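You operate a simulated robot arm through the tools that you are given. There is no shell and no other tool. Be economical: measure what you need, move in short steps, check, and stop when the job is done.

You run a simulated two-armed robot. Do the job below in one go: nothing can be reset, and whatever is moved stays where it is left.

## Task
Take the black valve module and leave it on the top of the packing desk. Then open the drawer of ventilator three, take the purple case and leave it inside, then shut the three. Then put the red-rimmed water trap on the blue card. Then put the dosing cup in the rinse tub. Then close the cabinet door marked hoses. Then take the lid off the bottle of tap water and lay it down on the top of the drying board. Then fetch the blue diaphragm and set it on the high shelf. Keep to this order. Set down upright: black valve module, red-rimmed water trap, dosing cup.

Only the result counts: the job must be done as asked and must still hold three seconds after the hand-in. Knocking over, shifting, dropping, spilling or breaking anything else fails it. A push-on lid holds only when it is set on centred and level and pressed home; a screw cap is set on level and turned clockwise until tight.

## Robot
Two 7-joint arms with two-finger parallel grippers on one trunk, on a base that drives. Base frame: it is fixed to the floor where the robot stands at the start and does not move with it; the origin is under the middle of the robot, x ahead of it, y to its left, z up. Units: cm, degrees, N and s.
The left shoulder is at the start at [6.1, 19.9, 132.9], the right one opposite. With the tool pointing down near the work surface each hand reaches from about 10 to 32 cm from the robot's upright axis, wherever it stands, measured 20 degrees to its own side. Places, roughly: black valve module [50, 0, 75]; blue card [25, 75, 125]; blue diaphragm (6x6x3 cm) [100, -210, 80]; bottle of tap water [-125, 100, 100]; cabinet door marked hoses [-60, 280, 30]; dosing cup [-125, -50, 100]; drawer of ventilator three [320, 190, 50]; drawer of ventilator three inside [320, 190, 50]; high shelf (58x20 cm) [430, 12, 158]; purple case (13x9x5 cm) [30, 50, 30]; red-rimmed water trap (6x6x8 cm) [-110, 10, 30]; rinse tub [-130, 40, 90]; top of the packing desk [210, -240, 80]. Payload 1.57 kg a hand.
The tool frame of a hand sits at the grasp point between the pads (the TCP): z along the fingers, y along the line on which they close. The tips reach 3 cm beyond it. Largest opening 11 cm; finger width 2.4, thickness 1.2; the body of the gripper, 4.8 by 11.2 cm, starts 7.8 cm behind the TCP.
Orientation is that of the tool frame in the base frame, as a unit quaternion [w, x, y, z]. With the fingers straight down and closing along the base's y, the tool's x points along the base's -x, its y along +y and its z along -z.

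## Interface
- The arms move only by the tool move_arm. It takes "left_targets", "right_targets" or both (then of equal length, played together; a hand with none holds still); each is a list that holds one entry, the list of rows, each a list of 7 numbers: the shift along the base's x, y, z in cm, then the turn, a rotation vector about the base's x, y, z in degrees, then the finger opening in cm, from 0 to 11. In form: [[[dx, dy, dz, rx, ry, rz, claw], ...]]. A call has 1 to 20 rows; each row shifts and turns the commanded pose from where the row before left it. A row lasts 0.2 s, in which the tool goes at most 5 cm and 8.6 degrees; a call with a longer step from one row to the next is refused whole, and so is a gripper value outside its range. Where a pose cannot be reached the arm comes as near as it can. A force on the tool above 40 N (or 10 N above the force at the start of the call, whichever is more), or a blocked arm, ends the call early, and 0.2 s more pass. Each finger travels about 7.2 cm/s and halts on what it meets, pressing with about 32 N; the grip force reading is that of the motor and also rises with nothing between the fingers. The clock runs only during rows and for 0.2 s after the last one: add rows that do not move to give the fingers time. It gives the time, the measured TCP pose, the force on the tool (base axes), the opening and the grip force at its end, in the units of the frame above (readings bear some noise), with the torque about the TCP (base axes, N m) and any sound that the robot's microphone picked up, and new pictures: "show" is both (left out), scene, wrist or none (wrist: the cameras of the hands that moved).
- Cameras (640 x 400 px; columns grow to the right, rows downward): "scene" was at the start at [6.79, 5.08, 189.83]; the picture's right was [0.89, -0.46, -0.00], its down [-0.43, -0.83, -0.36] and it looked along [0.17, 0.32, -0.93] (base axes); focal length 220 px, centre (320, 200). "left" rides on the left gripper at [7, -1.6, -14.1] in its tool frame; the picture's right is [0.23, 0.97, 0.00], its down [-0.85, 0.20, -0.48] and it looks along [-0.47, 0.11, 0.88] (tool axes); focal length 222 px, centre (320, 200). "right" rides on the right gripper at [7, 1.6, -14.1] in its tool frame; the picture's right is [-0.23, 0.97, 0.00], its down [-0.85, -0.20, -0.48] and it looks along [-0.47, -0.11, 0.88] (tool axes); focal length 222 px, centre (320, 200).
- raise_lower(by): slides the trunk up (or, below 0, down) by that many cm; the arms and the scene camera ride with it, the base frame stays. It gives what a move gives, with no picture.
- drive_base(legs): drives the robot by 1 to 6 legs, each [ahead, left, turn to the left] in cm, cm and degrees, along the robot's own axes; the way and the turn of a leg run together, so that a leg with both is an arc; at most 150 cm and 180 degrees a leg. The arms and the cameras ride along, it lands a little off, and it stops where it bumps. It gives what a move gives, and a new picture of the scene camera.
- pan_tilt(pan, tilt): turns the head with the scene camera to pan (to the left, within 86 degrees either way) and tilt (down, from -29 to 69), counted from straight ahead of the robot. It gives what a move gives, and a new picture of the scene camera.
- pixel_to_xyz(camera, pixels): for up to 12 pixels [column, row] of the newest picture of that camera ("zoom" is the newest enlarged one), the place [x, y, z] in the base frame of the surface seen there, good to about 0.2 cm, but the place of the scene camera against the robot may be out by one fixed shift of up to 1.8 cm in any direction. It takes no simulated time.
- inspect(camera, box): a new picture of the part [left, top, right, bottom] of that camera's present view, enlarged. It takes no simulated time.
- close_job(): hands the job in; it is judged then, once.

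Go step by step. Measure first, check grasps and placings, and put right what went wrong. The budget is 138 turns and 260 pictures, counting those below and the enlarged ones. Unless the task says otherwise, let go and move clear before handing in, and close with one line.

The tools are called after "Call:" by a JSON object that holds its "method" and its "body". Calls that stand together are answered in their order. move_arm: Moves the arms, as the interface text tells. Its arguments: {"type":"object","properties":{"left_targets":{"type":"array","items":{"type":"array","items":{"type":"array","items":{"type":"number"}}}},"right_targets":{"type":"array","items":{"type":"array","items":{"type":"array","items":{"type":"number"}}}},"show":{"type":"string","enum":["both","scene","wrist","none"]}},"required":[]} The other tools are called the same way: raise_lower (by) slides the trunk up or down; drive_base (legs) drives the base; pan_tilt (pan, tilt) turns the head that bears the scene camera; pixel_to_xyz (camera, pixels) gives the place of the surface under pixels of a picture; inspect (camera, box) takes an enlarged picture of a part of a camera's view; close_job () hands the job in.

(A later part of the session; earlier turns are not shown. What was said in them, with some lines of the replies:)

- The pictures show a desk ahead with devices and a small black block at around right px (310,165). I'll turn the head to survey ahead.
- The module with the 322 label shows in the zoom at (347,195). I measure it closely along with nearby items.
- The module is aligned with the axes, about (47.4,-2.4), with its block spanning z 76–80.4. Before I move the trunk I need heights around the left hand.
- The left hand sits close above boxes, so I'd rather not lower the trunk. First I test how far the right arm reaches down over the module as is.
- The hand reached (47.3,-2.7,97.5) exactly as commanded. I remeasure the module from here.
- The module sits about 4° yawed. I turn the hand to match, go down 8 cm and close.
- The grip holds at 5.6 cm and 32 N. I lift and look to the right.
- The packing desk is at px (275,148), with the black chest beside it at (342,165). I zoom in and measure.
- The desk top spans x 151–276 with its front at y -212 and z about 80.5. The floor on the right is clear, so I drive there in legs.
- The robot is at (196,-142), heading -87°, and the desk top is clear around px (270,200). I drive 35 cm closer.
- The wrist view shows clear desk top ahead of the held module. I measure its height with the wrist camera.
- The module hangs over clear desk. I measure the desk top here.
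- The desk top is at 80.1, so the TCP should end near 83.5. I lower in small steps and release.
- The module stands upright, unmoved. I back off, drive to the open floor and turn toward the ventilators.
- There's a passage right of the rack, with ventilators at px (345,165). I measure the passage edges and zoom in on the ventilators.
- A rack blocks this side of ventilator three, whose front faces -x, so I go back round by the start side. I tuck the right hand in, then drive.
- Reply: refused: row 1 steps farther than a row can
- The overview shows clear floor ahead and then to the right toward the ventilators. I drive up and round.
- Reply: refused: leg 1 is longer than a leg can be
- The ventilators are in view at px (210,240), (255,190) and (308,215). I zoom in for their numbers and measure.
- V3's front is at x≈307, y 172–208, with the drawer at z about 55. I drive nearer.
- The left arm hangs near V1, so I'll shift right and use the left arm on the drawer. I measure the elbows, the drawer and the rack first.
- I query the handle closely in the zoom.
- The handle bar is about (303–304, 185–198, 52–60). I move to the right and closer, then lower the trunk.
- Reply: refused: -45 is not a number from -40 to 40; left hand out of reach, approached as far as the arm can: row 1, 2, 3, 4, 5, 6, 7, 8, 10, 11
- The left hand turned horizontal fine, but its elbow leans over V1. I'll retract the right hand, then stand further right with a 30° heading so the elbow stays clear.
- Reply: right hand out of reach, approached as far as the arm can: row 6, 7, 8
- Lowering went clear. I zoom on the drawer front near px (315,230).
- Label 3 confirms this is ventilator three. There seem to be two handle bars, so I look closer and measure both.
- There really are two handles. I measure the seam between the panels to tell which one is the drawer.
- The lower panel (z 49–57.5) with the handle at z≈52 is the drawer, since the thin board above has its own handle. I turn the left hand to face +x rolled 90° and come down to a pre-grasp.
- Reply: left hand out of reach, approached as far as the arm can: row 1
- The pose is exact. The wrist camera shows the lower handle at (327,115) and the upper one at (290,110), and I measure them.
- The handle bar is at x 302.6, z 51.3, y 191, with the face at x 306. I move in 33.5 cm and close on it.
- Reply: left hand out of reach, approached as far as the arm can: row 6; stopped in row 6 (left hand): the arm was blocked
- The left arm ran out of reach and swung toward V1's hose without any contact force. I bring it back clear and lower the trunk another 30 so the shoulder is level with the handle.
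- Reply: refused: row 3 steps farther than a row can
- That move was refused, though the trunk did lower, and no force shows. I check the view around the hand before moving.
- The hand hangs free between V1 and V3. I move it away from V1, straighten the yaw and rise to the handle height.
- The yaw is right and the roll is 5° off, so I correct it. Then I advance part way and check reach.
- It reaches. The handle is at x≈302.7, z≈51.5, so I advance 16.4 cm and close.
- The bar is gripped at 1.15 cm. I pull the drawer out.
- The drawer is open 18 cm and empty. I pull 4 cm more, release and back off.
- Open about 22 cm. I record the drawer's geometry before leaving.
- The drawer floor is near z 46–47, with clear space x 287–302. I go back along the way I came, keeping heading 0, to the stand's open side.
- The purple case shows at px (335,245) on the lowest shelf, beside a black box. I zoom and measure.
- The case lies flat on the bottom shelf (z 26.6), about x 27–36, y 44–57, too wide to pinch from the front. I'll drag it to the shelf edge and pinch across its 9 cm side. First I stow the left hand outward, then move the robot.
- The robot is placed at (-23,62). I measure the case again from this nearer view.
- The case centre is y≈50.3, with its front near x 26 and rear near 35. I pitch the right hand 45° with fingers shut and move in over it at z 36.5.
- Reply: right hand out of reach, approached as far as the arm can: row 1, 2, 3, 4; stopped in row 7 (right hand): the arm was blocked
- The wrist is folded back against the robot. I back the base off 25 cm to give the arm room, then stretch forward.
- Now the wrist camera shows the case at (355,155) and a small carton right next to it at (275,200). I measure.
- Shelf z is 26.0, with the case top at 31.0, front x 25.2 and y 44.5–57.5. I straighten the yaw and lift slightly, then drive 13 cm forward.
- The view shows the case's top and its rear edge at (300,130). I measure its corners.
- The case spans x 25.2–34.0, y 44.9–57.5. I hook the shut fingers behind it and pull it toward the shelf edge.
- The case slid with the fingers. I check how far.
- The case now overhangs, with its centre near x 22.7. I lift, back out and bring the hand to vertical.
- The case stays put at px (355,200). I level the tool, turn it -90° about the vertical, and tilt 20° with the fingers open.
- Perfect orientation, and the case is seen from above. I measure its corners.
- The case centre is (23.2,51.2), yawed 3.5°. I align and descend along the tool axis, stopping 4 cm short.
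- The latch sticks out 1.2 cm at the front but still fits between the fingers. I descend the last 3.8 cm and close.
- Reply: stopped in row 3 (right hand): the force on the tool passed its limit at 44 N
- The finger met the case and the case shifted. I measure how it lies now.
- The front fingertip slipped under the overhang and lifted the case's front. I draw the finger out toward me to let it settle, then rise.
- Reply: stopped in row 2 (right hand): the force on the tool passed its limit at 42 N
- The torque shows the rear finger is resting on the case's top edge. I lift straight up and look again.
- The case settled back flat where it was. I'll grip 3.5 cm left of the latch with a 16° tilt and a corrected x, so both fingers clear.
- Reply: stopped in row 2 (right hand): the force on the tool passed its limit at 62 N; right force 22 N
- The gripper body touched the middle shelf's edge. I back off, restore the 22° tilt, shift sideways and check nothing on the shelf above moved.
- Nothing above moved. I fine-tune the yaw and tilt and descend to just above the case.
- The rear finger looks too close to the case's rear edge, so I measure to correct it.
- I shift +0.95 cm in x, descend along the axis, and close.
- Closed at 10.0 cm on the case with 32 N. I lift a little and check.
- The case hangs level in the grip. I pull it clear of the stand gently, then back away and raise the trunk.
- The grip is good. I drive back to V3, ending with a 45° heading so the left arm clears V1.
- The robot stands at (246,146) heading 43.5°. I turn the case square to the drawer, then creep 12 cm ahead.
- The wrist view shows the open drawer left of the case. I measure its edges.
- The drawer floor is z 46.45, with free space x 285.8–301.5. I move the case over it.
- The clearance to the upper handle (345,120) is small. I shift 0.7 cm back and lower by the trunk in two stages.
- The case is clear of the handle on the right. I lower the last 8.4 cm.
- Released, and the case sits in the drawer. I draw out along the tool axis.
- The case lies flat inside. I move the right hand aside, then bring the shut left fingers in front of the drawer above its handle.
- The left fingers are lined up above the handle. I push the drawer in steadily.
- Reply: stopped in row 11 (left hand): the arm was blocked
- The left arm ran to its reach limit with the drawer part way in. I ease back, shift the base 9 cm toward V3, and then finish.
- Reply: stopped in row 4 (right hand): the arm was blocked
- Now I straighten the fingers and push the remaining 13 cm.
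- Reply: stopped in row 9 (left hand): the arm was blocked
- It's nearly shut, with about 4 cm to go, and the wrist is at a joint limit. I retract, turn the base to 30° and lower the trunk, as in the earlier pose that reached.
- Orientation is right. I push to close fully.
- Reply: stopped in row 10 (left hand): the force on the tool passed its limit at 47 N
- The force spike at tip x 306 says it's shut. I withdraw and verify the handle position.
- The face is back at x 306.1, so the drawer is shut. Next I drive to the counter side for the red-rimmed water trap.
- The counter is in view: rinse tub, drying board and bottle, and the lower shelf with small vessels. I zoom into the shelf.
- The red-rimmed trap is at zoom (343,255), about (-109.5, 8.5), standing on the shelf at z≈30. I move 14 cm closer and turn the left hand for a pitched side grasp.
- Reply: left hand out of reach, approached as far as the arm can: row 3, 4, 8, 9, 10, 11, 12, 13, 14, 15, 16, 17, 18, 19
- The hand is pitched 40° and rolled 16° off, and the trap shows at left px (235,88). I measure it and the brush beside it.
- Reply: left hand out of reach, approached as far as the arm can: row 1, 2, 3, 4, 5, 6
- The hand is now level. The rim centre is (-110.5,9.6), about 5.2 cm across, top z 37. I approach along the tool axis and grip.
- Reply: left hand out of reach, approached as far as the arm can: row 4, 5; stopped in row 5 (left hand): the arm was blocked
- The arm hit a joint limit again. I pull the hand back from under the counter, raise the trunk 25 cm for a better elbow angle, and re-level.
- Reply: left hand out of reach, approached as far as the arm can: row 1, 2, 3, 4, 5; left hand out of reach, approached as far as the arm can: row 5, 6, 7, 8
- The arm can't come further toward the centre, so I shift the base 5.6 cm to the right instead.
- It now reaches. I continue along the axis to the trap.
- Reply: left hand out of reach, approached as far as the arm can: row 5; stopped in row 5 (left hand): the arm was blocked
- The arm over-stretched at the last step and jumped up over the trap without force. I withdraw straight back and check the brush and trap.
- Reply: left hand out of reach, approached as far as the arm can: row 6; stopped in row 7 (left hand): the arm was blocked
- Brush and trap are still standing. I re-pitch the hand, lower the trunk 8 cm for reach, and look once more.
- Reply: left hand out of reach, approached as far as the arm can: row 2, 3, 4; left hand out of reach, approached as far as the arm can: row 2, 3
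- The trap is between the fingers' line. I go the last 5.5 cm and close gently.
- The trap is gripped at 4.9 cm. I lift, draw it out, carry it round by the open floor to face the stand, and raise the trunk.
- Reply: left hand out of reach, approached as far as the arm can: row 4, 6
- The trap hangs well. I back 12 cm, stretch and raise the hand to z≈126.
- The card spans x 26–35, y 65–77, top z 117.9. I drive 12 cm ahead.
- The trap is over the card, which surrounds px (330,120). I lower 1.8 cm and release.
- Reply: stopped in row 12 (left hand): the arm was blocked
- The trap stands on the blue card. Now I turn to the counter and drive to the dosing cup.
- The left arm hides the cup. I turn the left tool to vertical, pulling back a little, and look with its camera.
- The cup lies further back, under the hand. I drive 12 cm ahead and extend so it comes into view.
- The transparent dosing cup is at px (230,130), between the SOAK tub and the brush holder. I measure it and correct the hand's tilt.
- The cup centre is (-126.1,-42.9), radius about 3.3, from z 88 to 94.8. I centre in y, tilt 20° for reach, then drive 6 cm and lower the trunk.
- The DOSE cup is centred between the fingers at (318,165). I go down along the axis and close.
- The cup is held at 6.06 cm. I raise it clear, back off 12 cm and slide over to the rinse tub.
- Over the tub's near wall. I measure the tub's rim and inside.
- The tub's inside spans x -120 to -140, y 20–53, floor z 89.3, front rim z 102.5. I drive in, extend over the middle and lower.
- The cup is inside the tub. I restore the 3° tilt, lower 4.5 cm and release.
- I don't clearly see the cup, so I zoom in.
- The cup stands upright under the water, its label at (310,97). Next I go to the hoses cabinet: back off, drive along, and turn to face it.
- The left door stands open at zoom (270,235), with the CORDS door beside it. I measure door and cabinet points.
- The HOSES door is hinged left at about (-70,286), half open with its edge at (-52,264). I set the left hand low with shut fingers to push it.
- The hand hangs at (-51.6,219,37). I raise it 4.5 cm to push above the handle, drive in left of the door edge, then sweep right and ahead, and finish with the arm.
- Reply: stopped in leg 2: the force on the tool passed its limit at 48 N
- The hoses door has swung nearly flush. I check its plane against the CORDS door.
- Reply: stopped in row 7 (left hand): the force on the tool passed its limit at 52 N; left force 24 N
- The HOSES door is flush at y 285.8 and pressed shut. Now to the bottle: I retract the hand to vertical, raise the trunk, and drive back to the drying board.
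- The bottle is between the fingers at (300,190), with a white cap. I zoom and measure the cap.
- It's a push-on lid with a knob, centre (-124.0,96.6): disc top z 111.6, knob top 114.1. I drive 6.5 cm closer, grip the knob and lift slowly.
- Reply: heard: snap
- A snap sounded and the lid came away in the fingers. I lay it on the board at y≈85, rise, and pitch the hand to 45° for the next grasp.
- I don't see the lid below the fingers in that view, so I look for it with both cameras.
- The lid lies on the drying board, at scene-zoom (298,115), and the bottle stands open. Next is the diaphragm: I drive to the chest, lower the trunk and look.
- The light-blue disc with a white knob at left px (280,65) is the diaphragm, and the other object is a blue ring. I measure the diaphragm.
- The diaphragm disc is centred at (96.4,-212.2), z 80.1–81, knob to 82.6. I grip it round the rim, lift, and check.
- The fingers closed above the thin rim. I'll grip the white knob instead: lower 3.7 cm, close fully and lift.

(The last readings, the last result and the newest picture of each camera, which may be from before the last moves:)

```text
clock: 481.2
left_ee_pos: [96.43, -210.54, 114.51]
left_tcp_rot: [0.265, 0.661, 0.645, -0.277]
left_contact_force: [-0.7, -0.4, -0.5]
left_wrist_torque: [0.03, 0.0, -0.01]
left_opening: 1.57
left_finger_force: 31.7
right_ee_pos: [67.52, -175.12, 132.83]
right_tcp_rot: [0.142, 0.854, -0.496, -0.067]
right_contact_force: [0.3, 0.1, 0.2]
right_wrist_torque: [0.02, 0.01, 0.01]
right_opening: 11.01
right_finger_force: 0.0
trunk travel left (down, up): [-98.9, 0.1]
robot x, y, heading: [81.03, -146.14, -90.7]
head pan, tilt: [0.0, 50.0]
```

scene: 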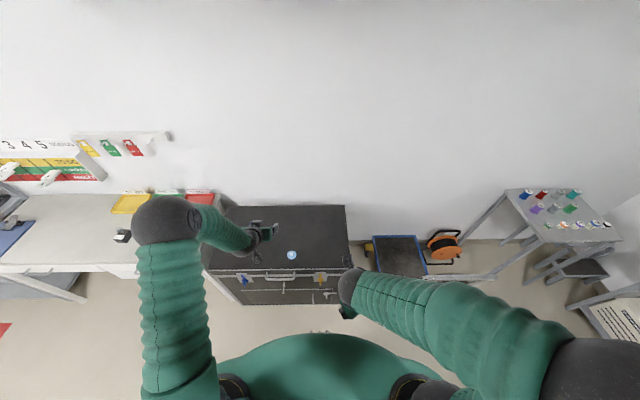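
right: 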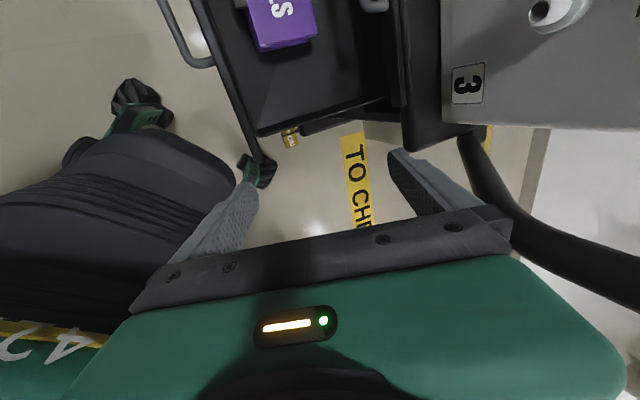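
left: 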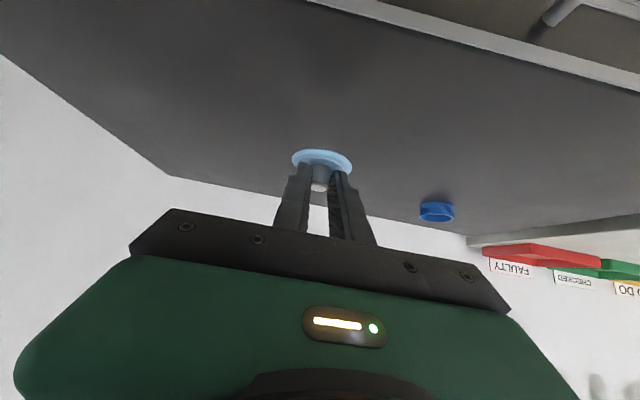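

The diaphragm hangs by its knob at 1.56 cm. I drive to the far wall and raise the arm to shelf height.

Call:
{"method": "drive_base", "body": {"legs": [[-30, 0, 0], [0, 0, 90.7], [140, 0, 0], [124, 0, 0], [0, 94, 0]]}}

Call:
{"method": "move_arm", "body": {"left_targets": [[[0, 0, 4, 0, 0, 0, 0], [0, 0, 4, 0, 0, 0, 0], [0, 0, 4, 0, 0, 0, 0], [0, 0, 4, 0, 0, 0, 0], [0, 0, 4, 0, 0, 0, 0], [0, 0, 4, 0, 0, 0, 0], [0, 0, 4, 0, 0, 0, 0], [0, 0, 4, 0, 0, 0, 0], [0, 0, 4, 0, 0, 0, 0], [0, 0, 4, 0, 0, 0, 0], [0, 0, 4, 0, 0, 0, 0], [0, 0, 4, 0, 0, 0, 0], [0, 0, 4, 0, 0, 0, 0], [0, 0, 0, 0, 0, 0, 0]]], "show": "wrist"}}

Call:
{"method": "pixel_to_xyz", "body": {"camera": "scene", "pixels": [[320, 60], [280, 60], [240, 60], [200, 60], [320, 90], [280, 90], [240, 90], [360, 60], [320, 120], [240, 120]]}}

```text
clock: 504.0
left_ee_pos: [410.09, -9.16, 114.5]
left_tcp_rot: [0.384, 0.013, 0.923, -0.008]
left_contact_force: [0.1, 0.0, -1.0]
left_wrist_torque: [0.0, 0.04, -0.04]
left_opening: 1.65
left_finger_force: 31.9
right_ee_pos: [374.55, -37.85, 132.93]
right_tcp_rot: [0.147, 0.955, 0.25, 0.055]
right_contact_force: [0.3, 0.0, 0.5]
right_wrist_torque: [0.03, -0.03, 0.03]
right_opening: 11.03
right_finger_force: 0.0
trunk travel left (down, up): [-98.9, 0.1]
robot x, y, heading: [345.9, -24.6, -0.9]
head pan, tilt: [0.0, 50.0]
```

scene: 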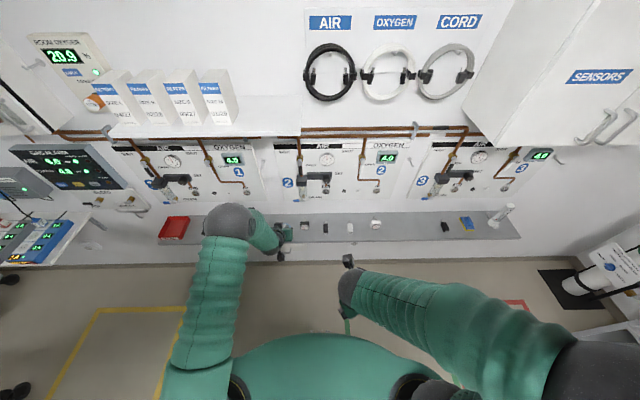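

```text
clock: 507.0
left_ee_pos: [410.03, -8.76, 166.41]
left_tcp_rot: [0.384, 0.013, 0.923, -0.009]
left_contact_force: [-0.5, -0.8, -0.1]
left_wrist_torque: [-0.01, 0.01, 0.02]
left_opening: 1.65
left_finger_force: 31.5
right_ee_pos: [374.42, -37.43, 132.99]
right_tcp_rot: [0.149, 0.955, 0.249, 0.055]
right_contact_force: [0.7, -0.5, -0.1]
right_wrist_torque: [0.0, 0.03, 0.02]
right_opening: 10.98
right_finger_force: 0.1
trunk travel left (down, up): [-98.9, 0.1]
robot x, y, heading: [345.67, -24.42, -0.9]
head pan, tilt: [0.0, 50.0]
```

left: 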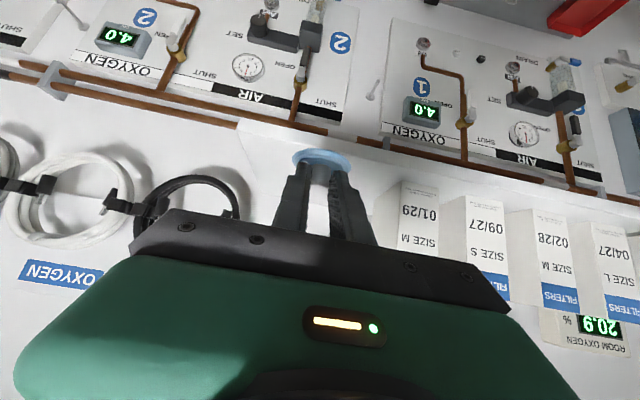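

```text
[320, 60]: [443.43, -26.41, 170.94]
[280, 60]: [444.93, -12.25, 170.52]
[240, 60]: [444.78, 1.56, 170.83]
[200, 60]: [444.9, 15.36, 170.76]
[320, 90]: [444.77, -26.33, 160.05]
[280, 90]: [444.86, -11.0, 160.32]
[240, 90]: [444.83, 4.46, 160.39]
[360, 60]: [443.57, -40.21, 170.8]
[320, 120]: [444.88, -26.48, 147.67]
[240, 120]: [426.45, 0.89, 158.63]
```

The shelf's near end is at left px (240,125), with free space between it and the first filter box at (400,200). I measure it.

Call:
{"method": "pixel_to_xyz", "body": {"camera": "left", "pixels": [[243, 122], [260, 150], [255, 180], [380, 160], [365, 175], [385, 195], [300, 140], [400, 185], [240, 135], [390, 230]]}}

```text
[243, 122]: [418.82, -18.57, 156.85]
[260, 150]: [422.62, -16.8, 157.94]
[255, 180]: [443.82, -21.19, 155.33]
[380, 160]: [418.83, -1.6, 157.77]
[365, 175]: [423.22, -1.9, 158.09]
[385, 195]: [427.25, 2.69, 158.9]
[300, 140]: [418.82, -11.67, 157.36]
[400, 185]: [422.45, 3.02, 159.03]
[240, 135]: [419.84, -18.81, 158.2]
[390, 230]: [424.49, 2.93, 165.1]
```

The shelf top is z 158.0, front edge x 418.8, free y -18 to 2. I drive 15 cm in, lower to contact, release and withdraw.

Call:
{"method": "drive_base", "body": {"legs": [[15, 0, 0]]}}

Call:
{"method": "move_arm", "body": {"left_targets": [[[0, 0, 0, 0, 0, 0, 0], [0, 0, -1.5, 0, 0, 0, 0], [0, 0, -1.5, 0, 0, 0, 0], [0, 0, -1, 0, 0, 0, 0], [0, 0, -0.5, 0, 0, 0, 0], [0, 0, -0.2, 0, 0, 0, 0], [0, 0, 0, 0, 0, 0, 0]]], "show": "none"}}

Call:
{"method": "move_arm", "body": {"left_targets": [[[0, 0, 0, 0, 0, 0, 1.9], [0, 0, 0, 0, 0, 0, 2.4], [0, 0, 0, 0, 0, 0, 3.5], [0, 0, 0, 0, 0, 0, 4.5], [0, 0, 0, 0, 0, 0, 4.5], [-0.7, 0, 1.2, 0, 0, 0, 4.5], [-1.2, 0, 2, 0, 0, 0, 4.5], [-2.5, 0, 2.5, 0, 0, 0, 4.5], [-3, 0, 2, 0, 0, 0, 4.5], [0, 0, 0, 0, 0, 0, 4.5]]], "show": "wrist"}}

```text
clock: 508.4
left_ee_pos: [423.79, -8.82, 166.83]
left_tcp_rot: [0.388, 0.012, 0.922, -0.01]
left_contact_force: [-0.8, -0.2, -0.3]
left_wrist_torque: [0.0, -0.01, -0.03]
left_opening: 1.68
left_finger_force: 31.9
right_ee_pos: [388.57, -37.69, 133.16]
right_tcp_rot: [0.151, 0.955, 0.251, 0.058]
right_contact_force: [-0.8, -0.2, 0.0]
right_wrist_torque: [-0.01, -0.04, 0.04]
right_opening: 11.01
right_finger_force: 0.0
trunk travel left (down, up): [-98.9, 0.1]
robot x, y, heading: [360.77, -24.39, -0.9]
head pan, tilt: [0.0, 50.0]
```

scene: 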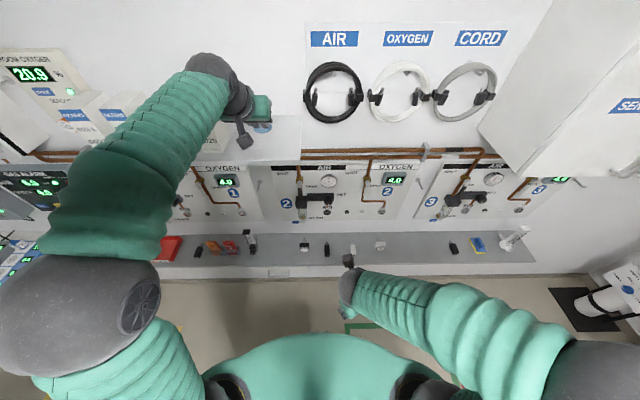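

```text
clock: 510.0
left_ee_pos: [424.98, -8.88, 161.72]
left_tcp_rot: [0.385, 0.013, 0.923, -0.01]
left_contact_force: [-0.4, -0.3, 0.0]
left_wrist_torque: [0.02, 0.03, 0.02]
left_opening: 1.65
left_finger_force: 31.9
right_ee_pos: [389.46, -37.72, 132.96]
right_tcp_rot: [0.15, 0.955, 0.251, 0.054]
right_contact_force: [0.1, -0.5, 0.3]
right_wrist_torque: [0.02, -0.01, -0.01]
right_opening: 10.95
right_finger_force: 0.0
trunk travel left (down, up): [-98.9, 0.1]
robot x, y, heading: [360.72, -24.06, -0.8]
head pan, tilt: [0.0, 50.0]
```

```text
clock: 512.2
left_ee_pos: [417.59, -8.94, 169.27]
left_tcp_rot: [0.385, 0.013, 0.923, -0.01]
left_contact_force: [0.3, 0.1, 0.8]
left_wrist_torque: [-0.02, -0.01, 0.0]
left_opening: 4.47
left_finger_force: 0.0
right_ee_pos: [389.55, -37.61, 133.01]
right_tcp_rot: [0.149, 0.955, 0.251, 0.055]
right_contact_force: [-0.3, 0.4, -1.2]
right_wrist_torque: [0.01, -0.02, 0.02]
right_opening: 11.0
right_finger_force: 0.1
trunk travel left (down, up): [-98.9, 0.1]
robot x, y, heading: [360.48, -24.4, -0.7]
head pan, tilt: [0.0, 50.0]
```

left: 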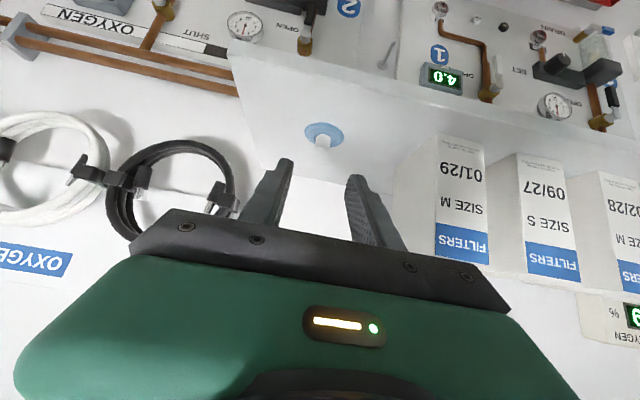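

The diaphragm sits on the shelf at left px (322,133) and the hand is clear of it. I hand the job in.

Call:
{"method": "close_job", "body": {}}

```text
The job is handed in.
```

All seven steps were done in the order asked, and I handed the job in; the one departure was the bottle lid, which slipped from the fingers and came to rest on the drying board a little behind where I meant to set it, next to the open bottle.
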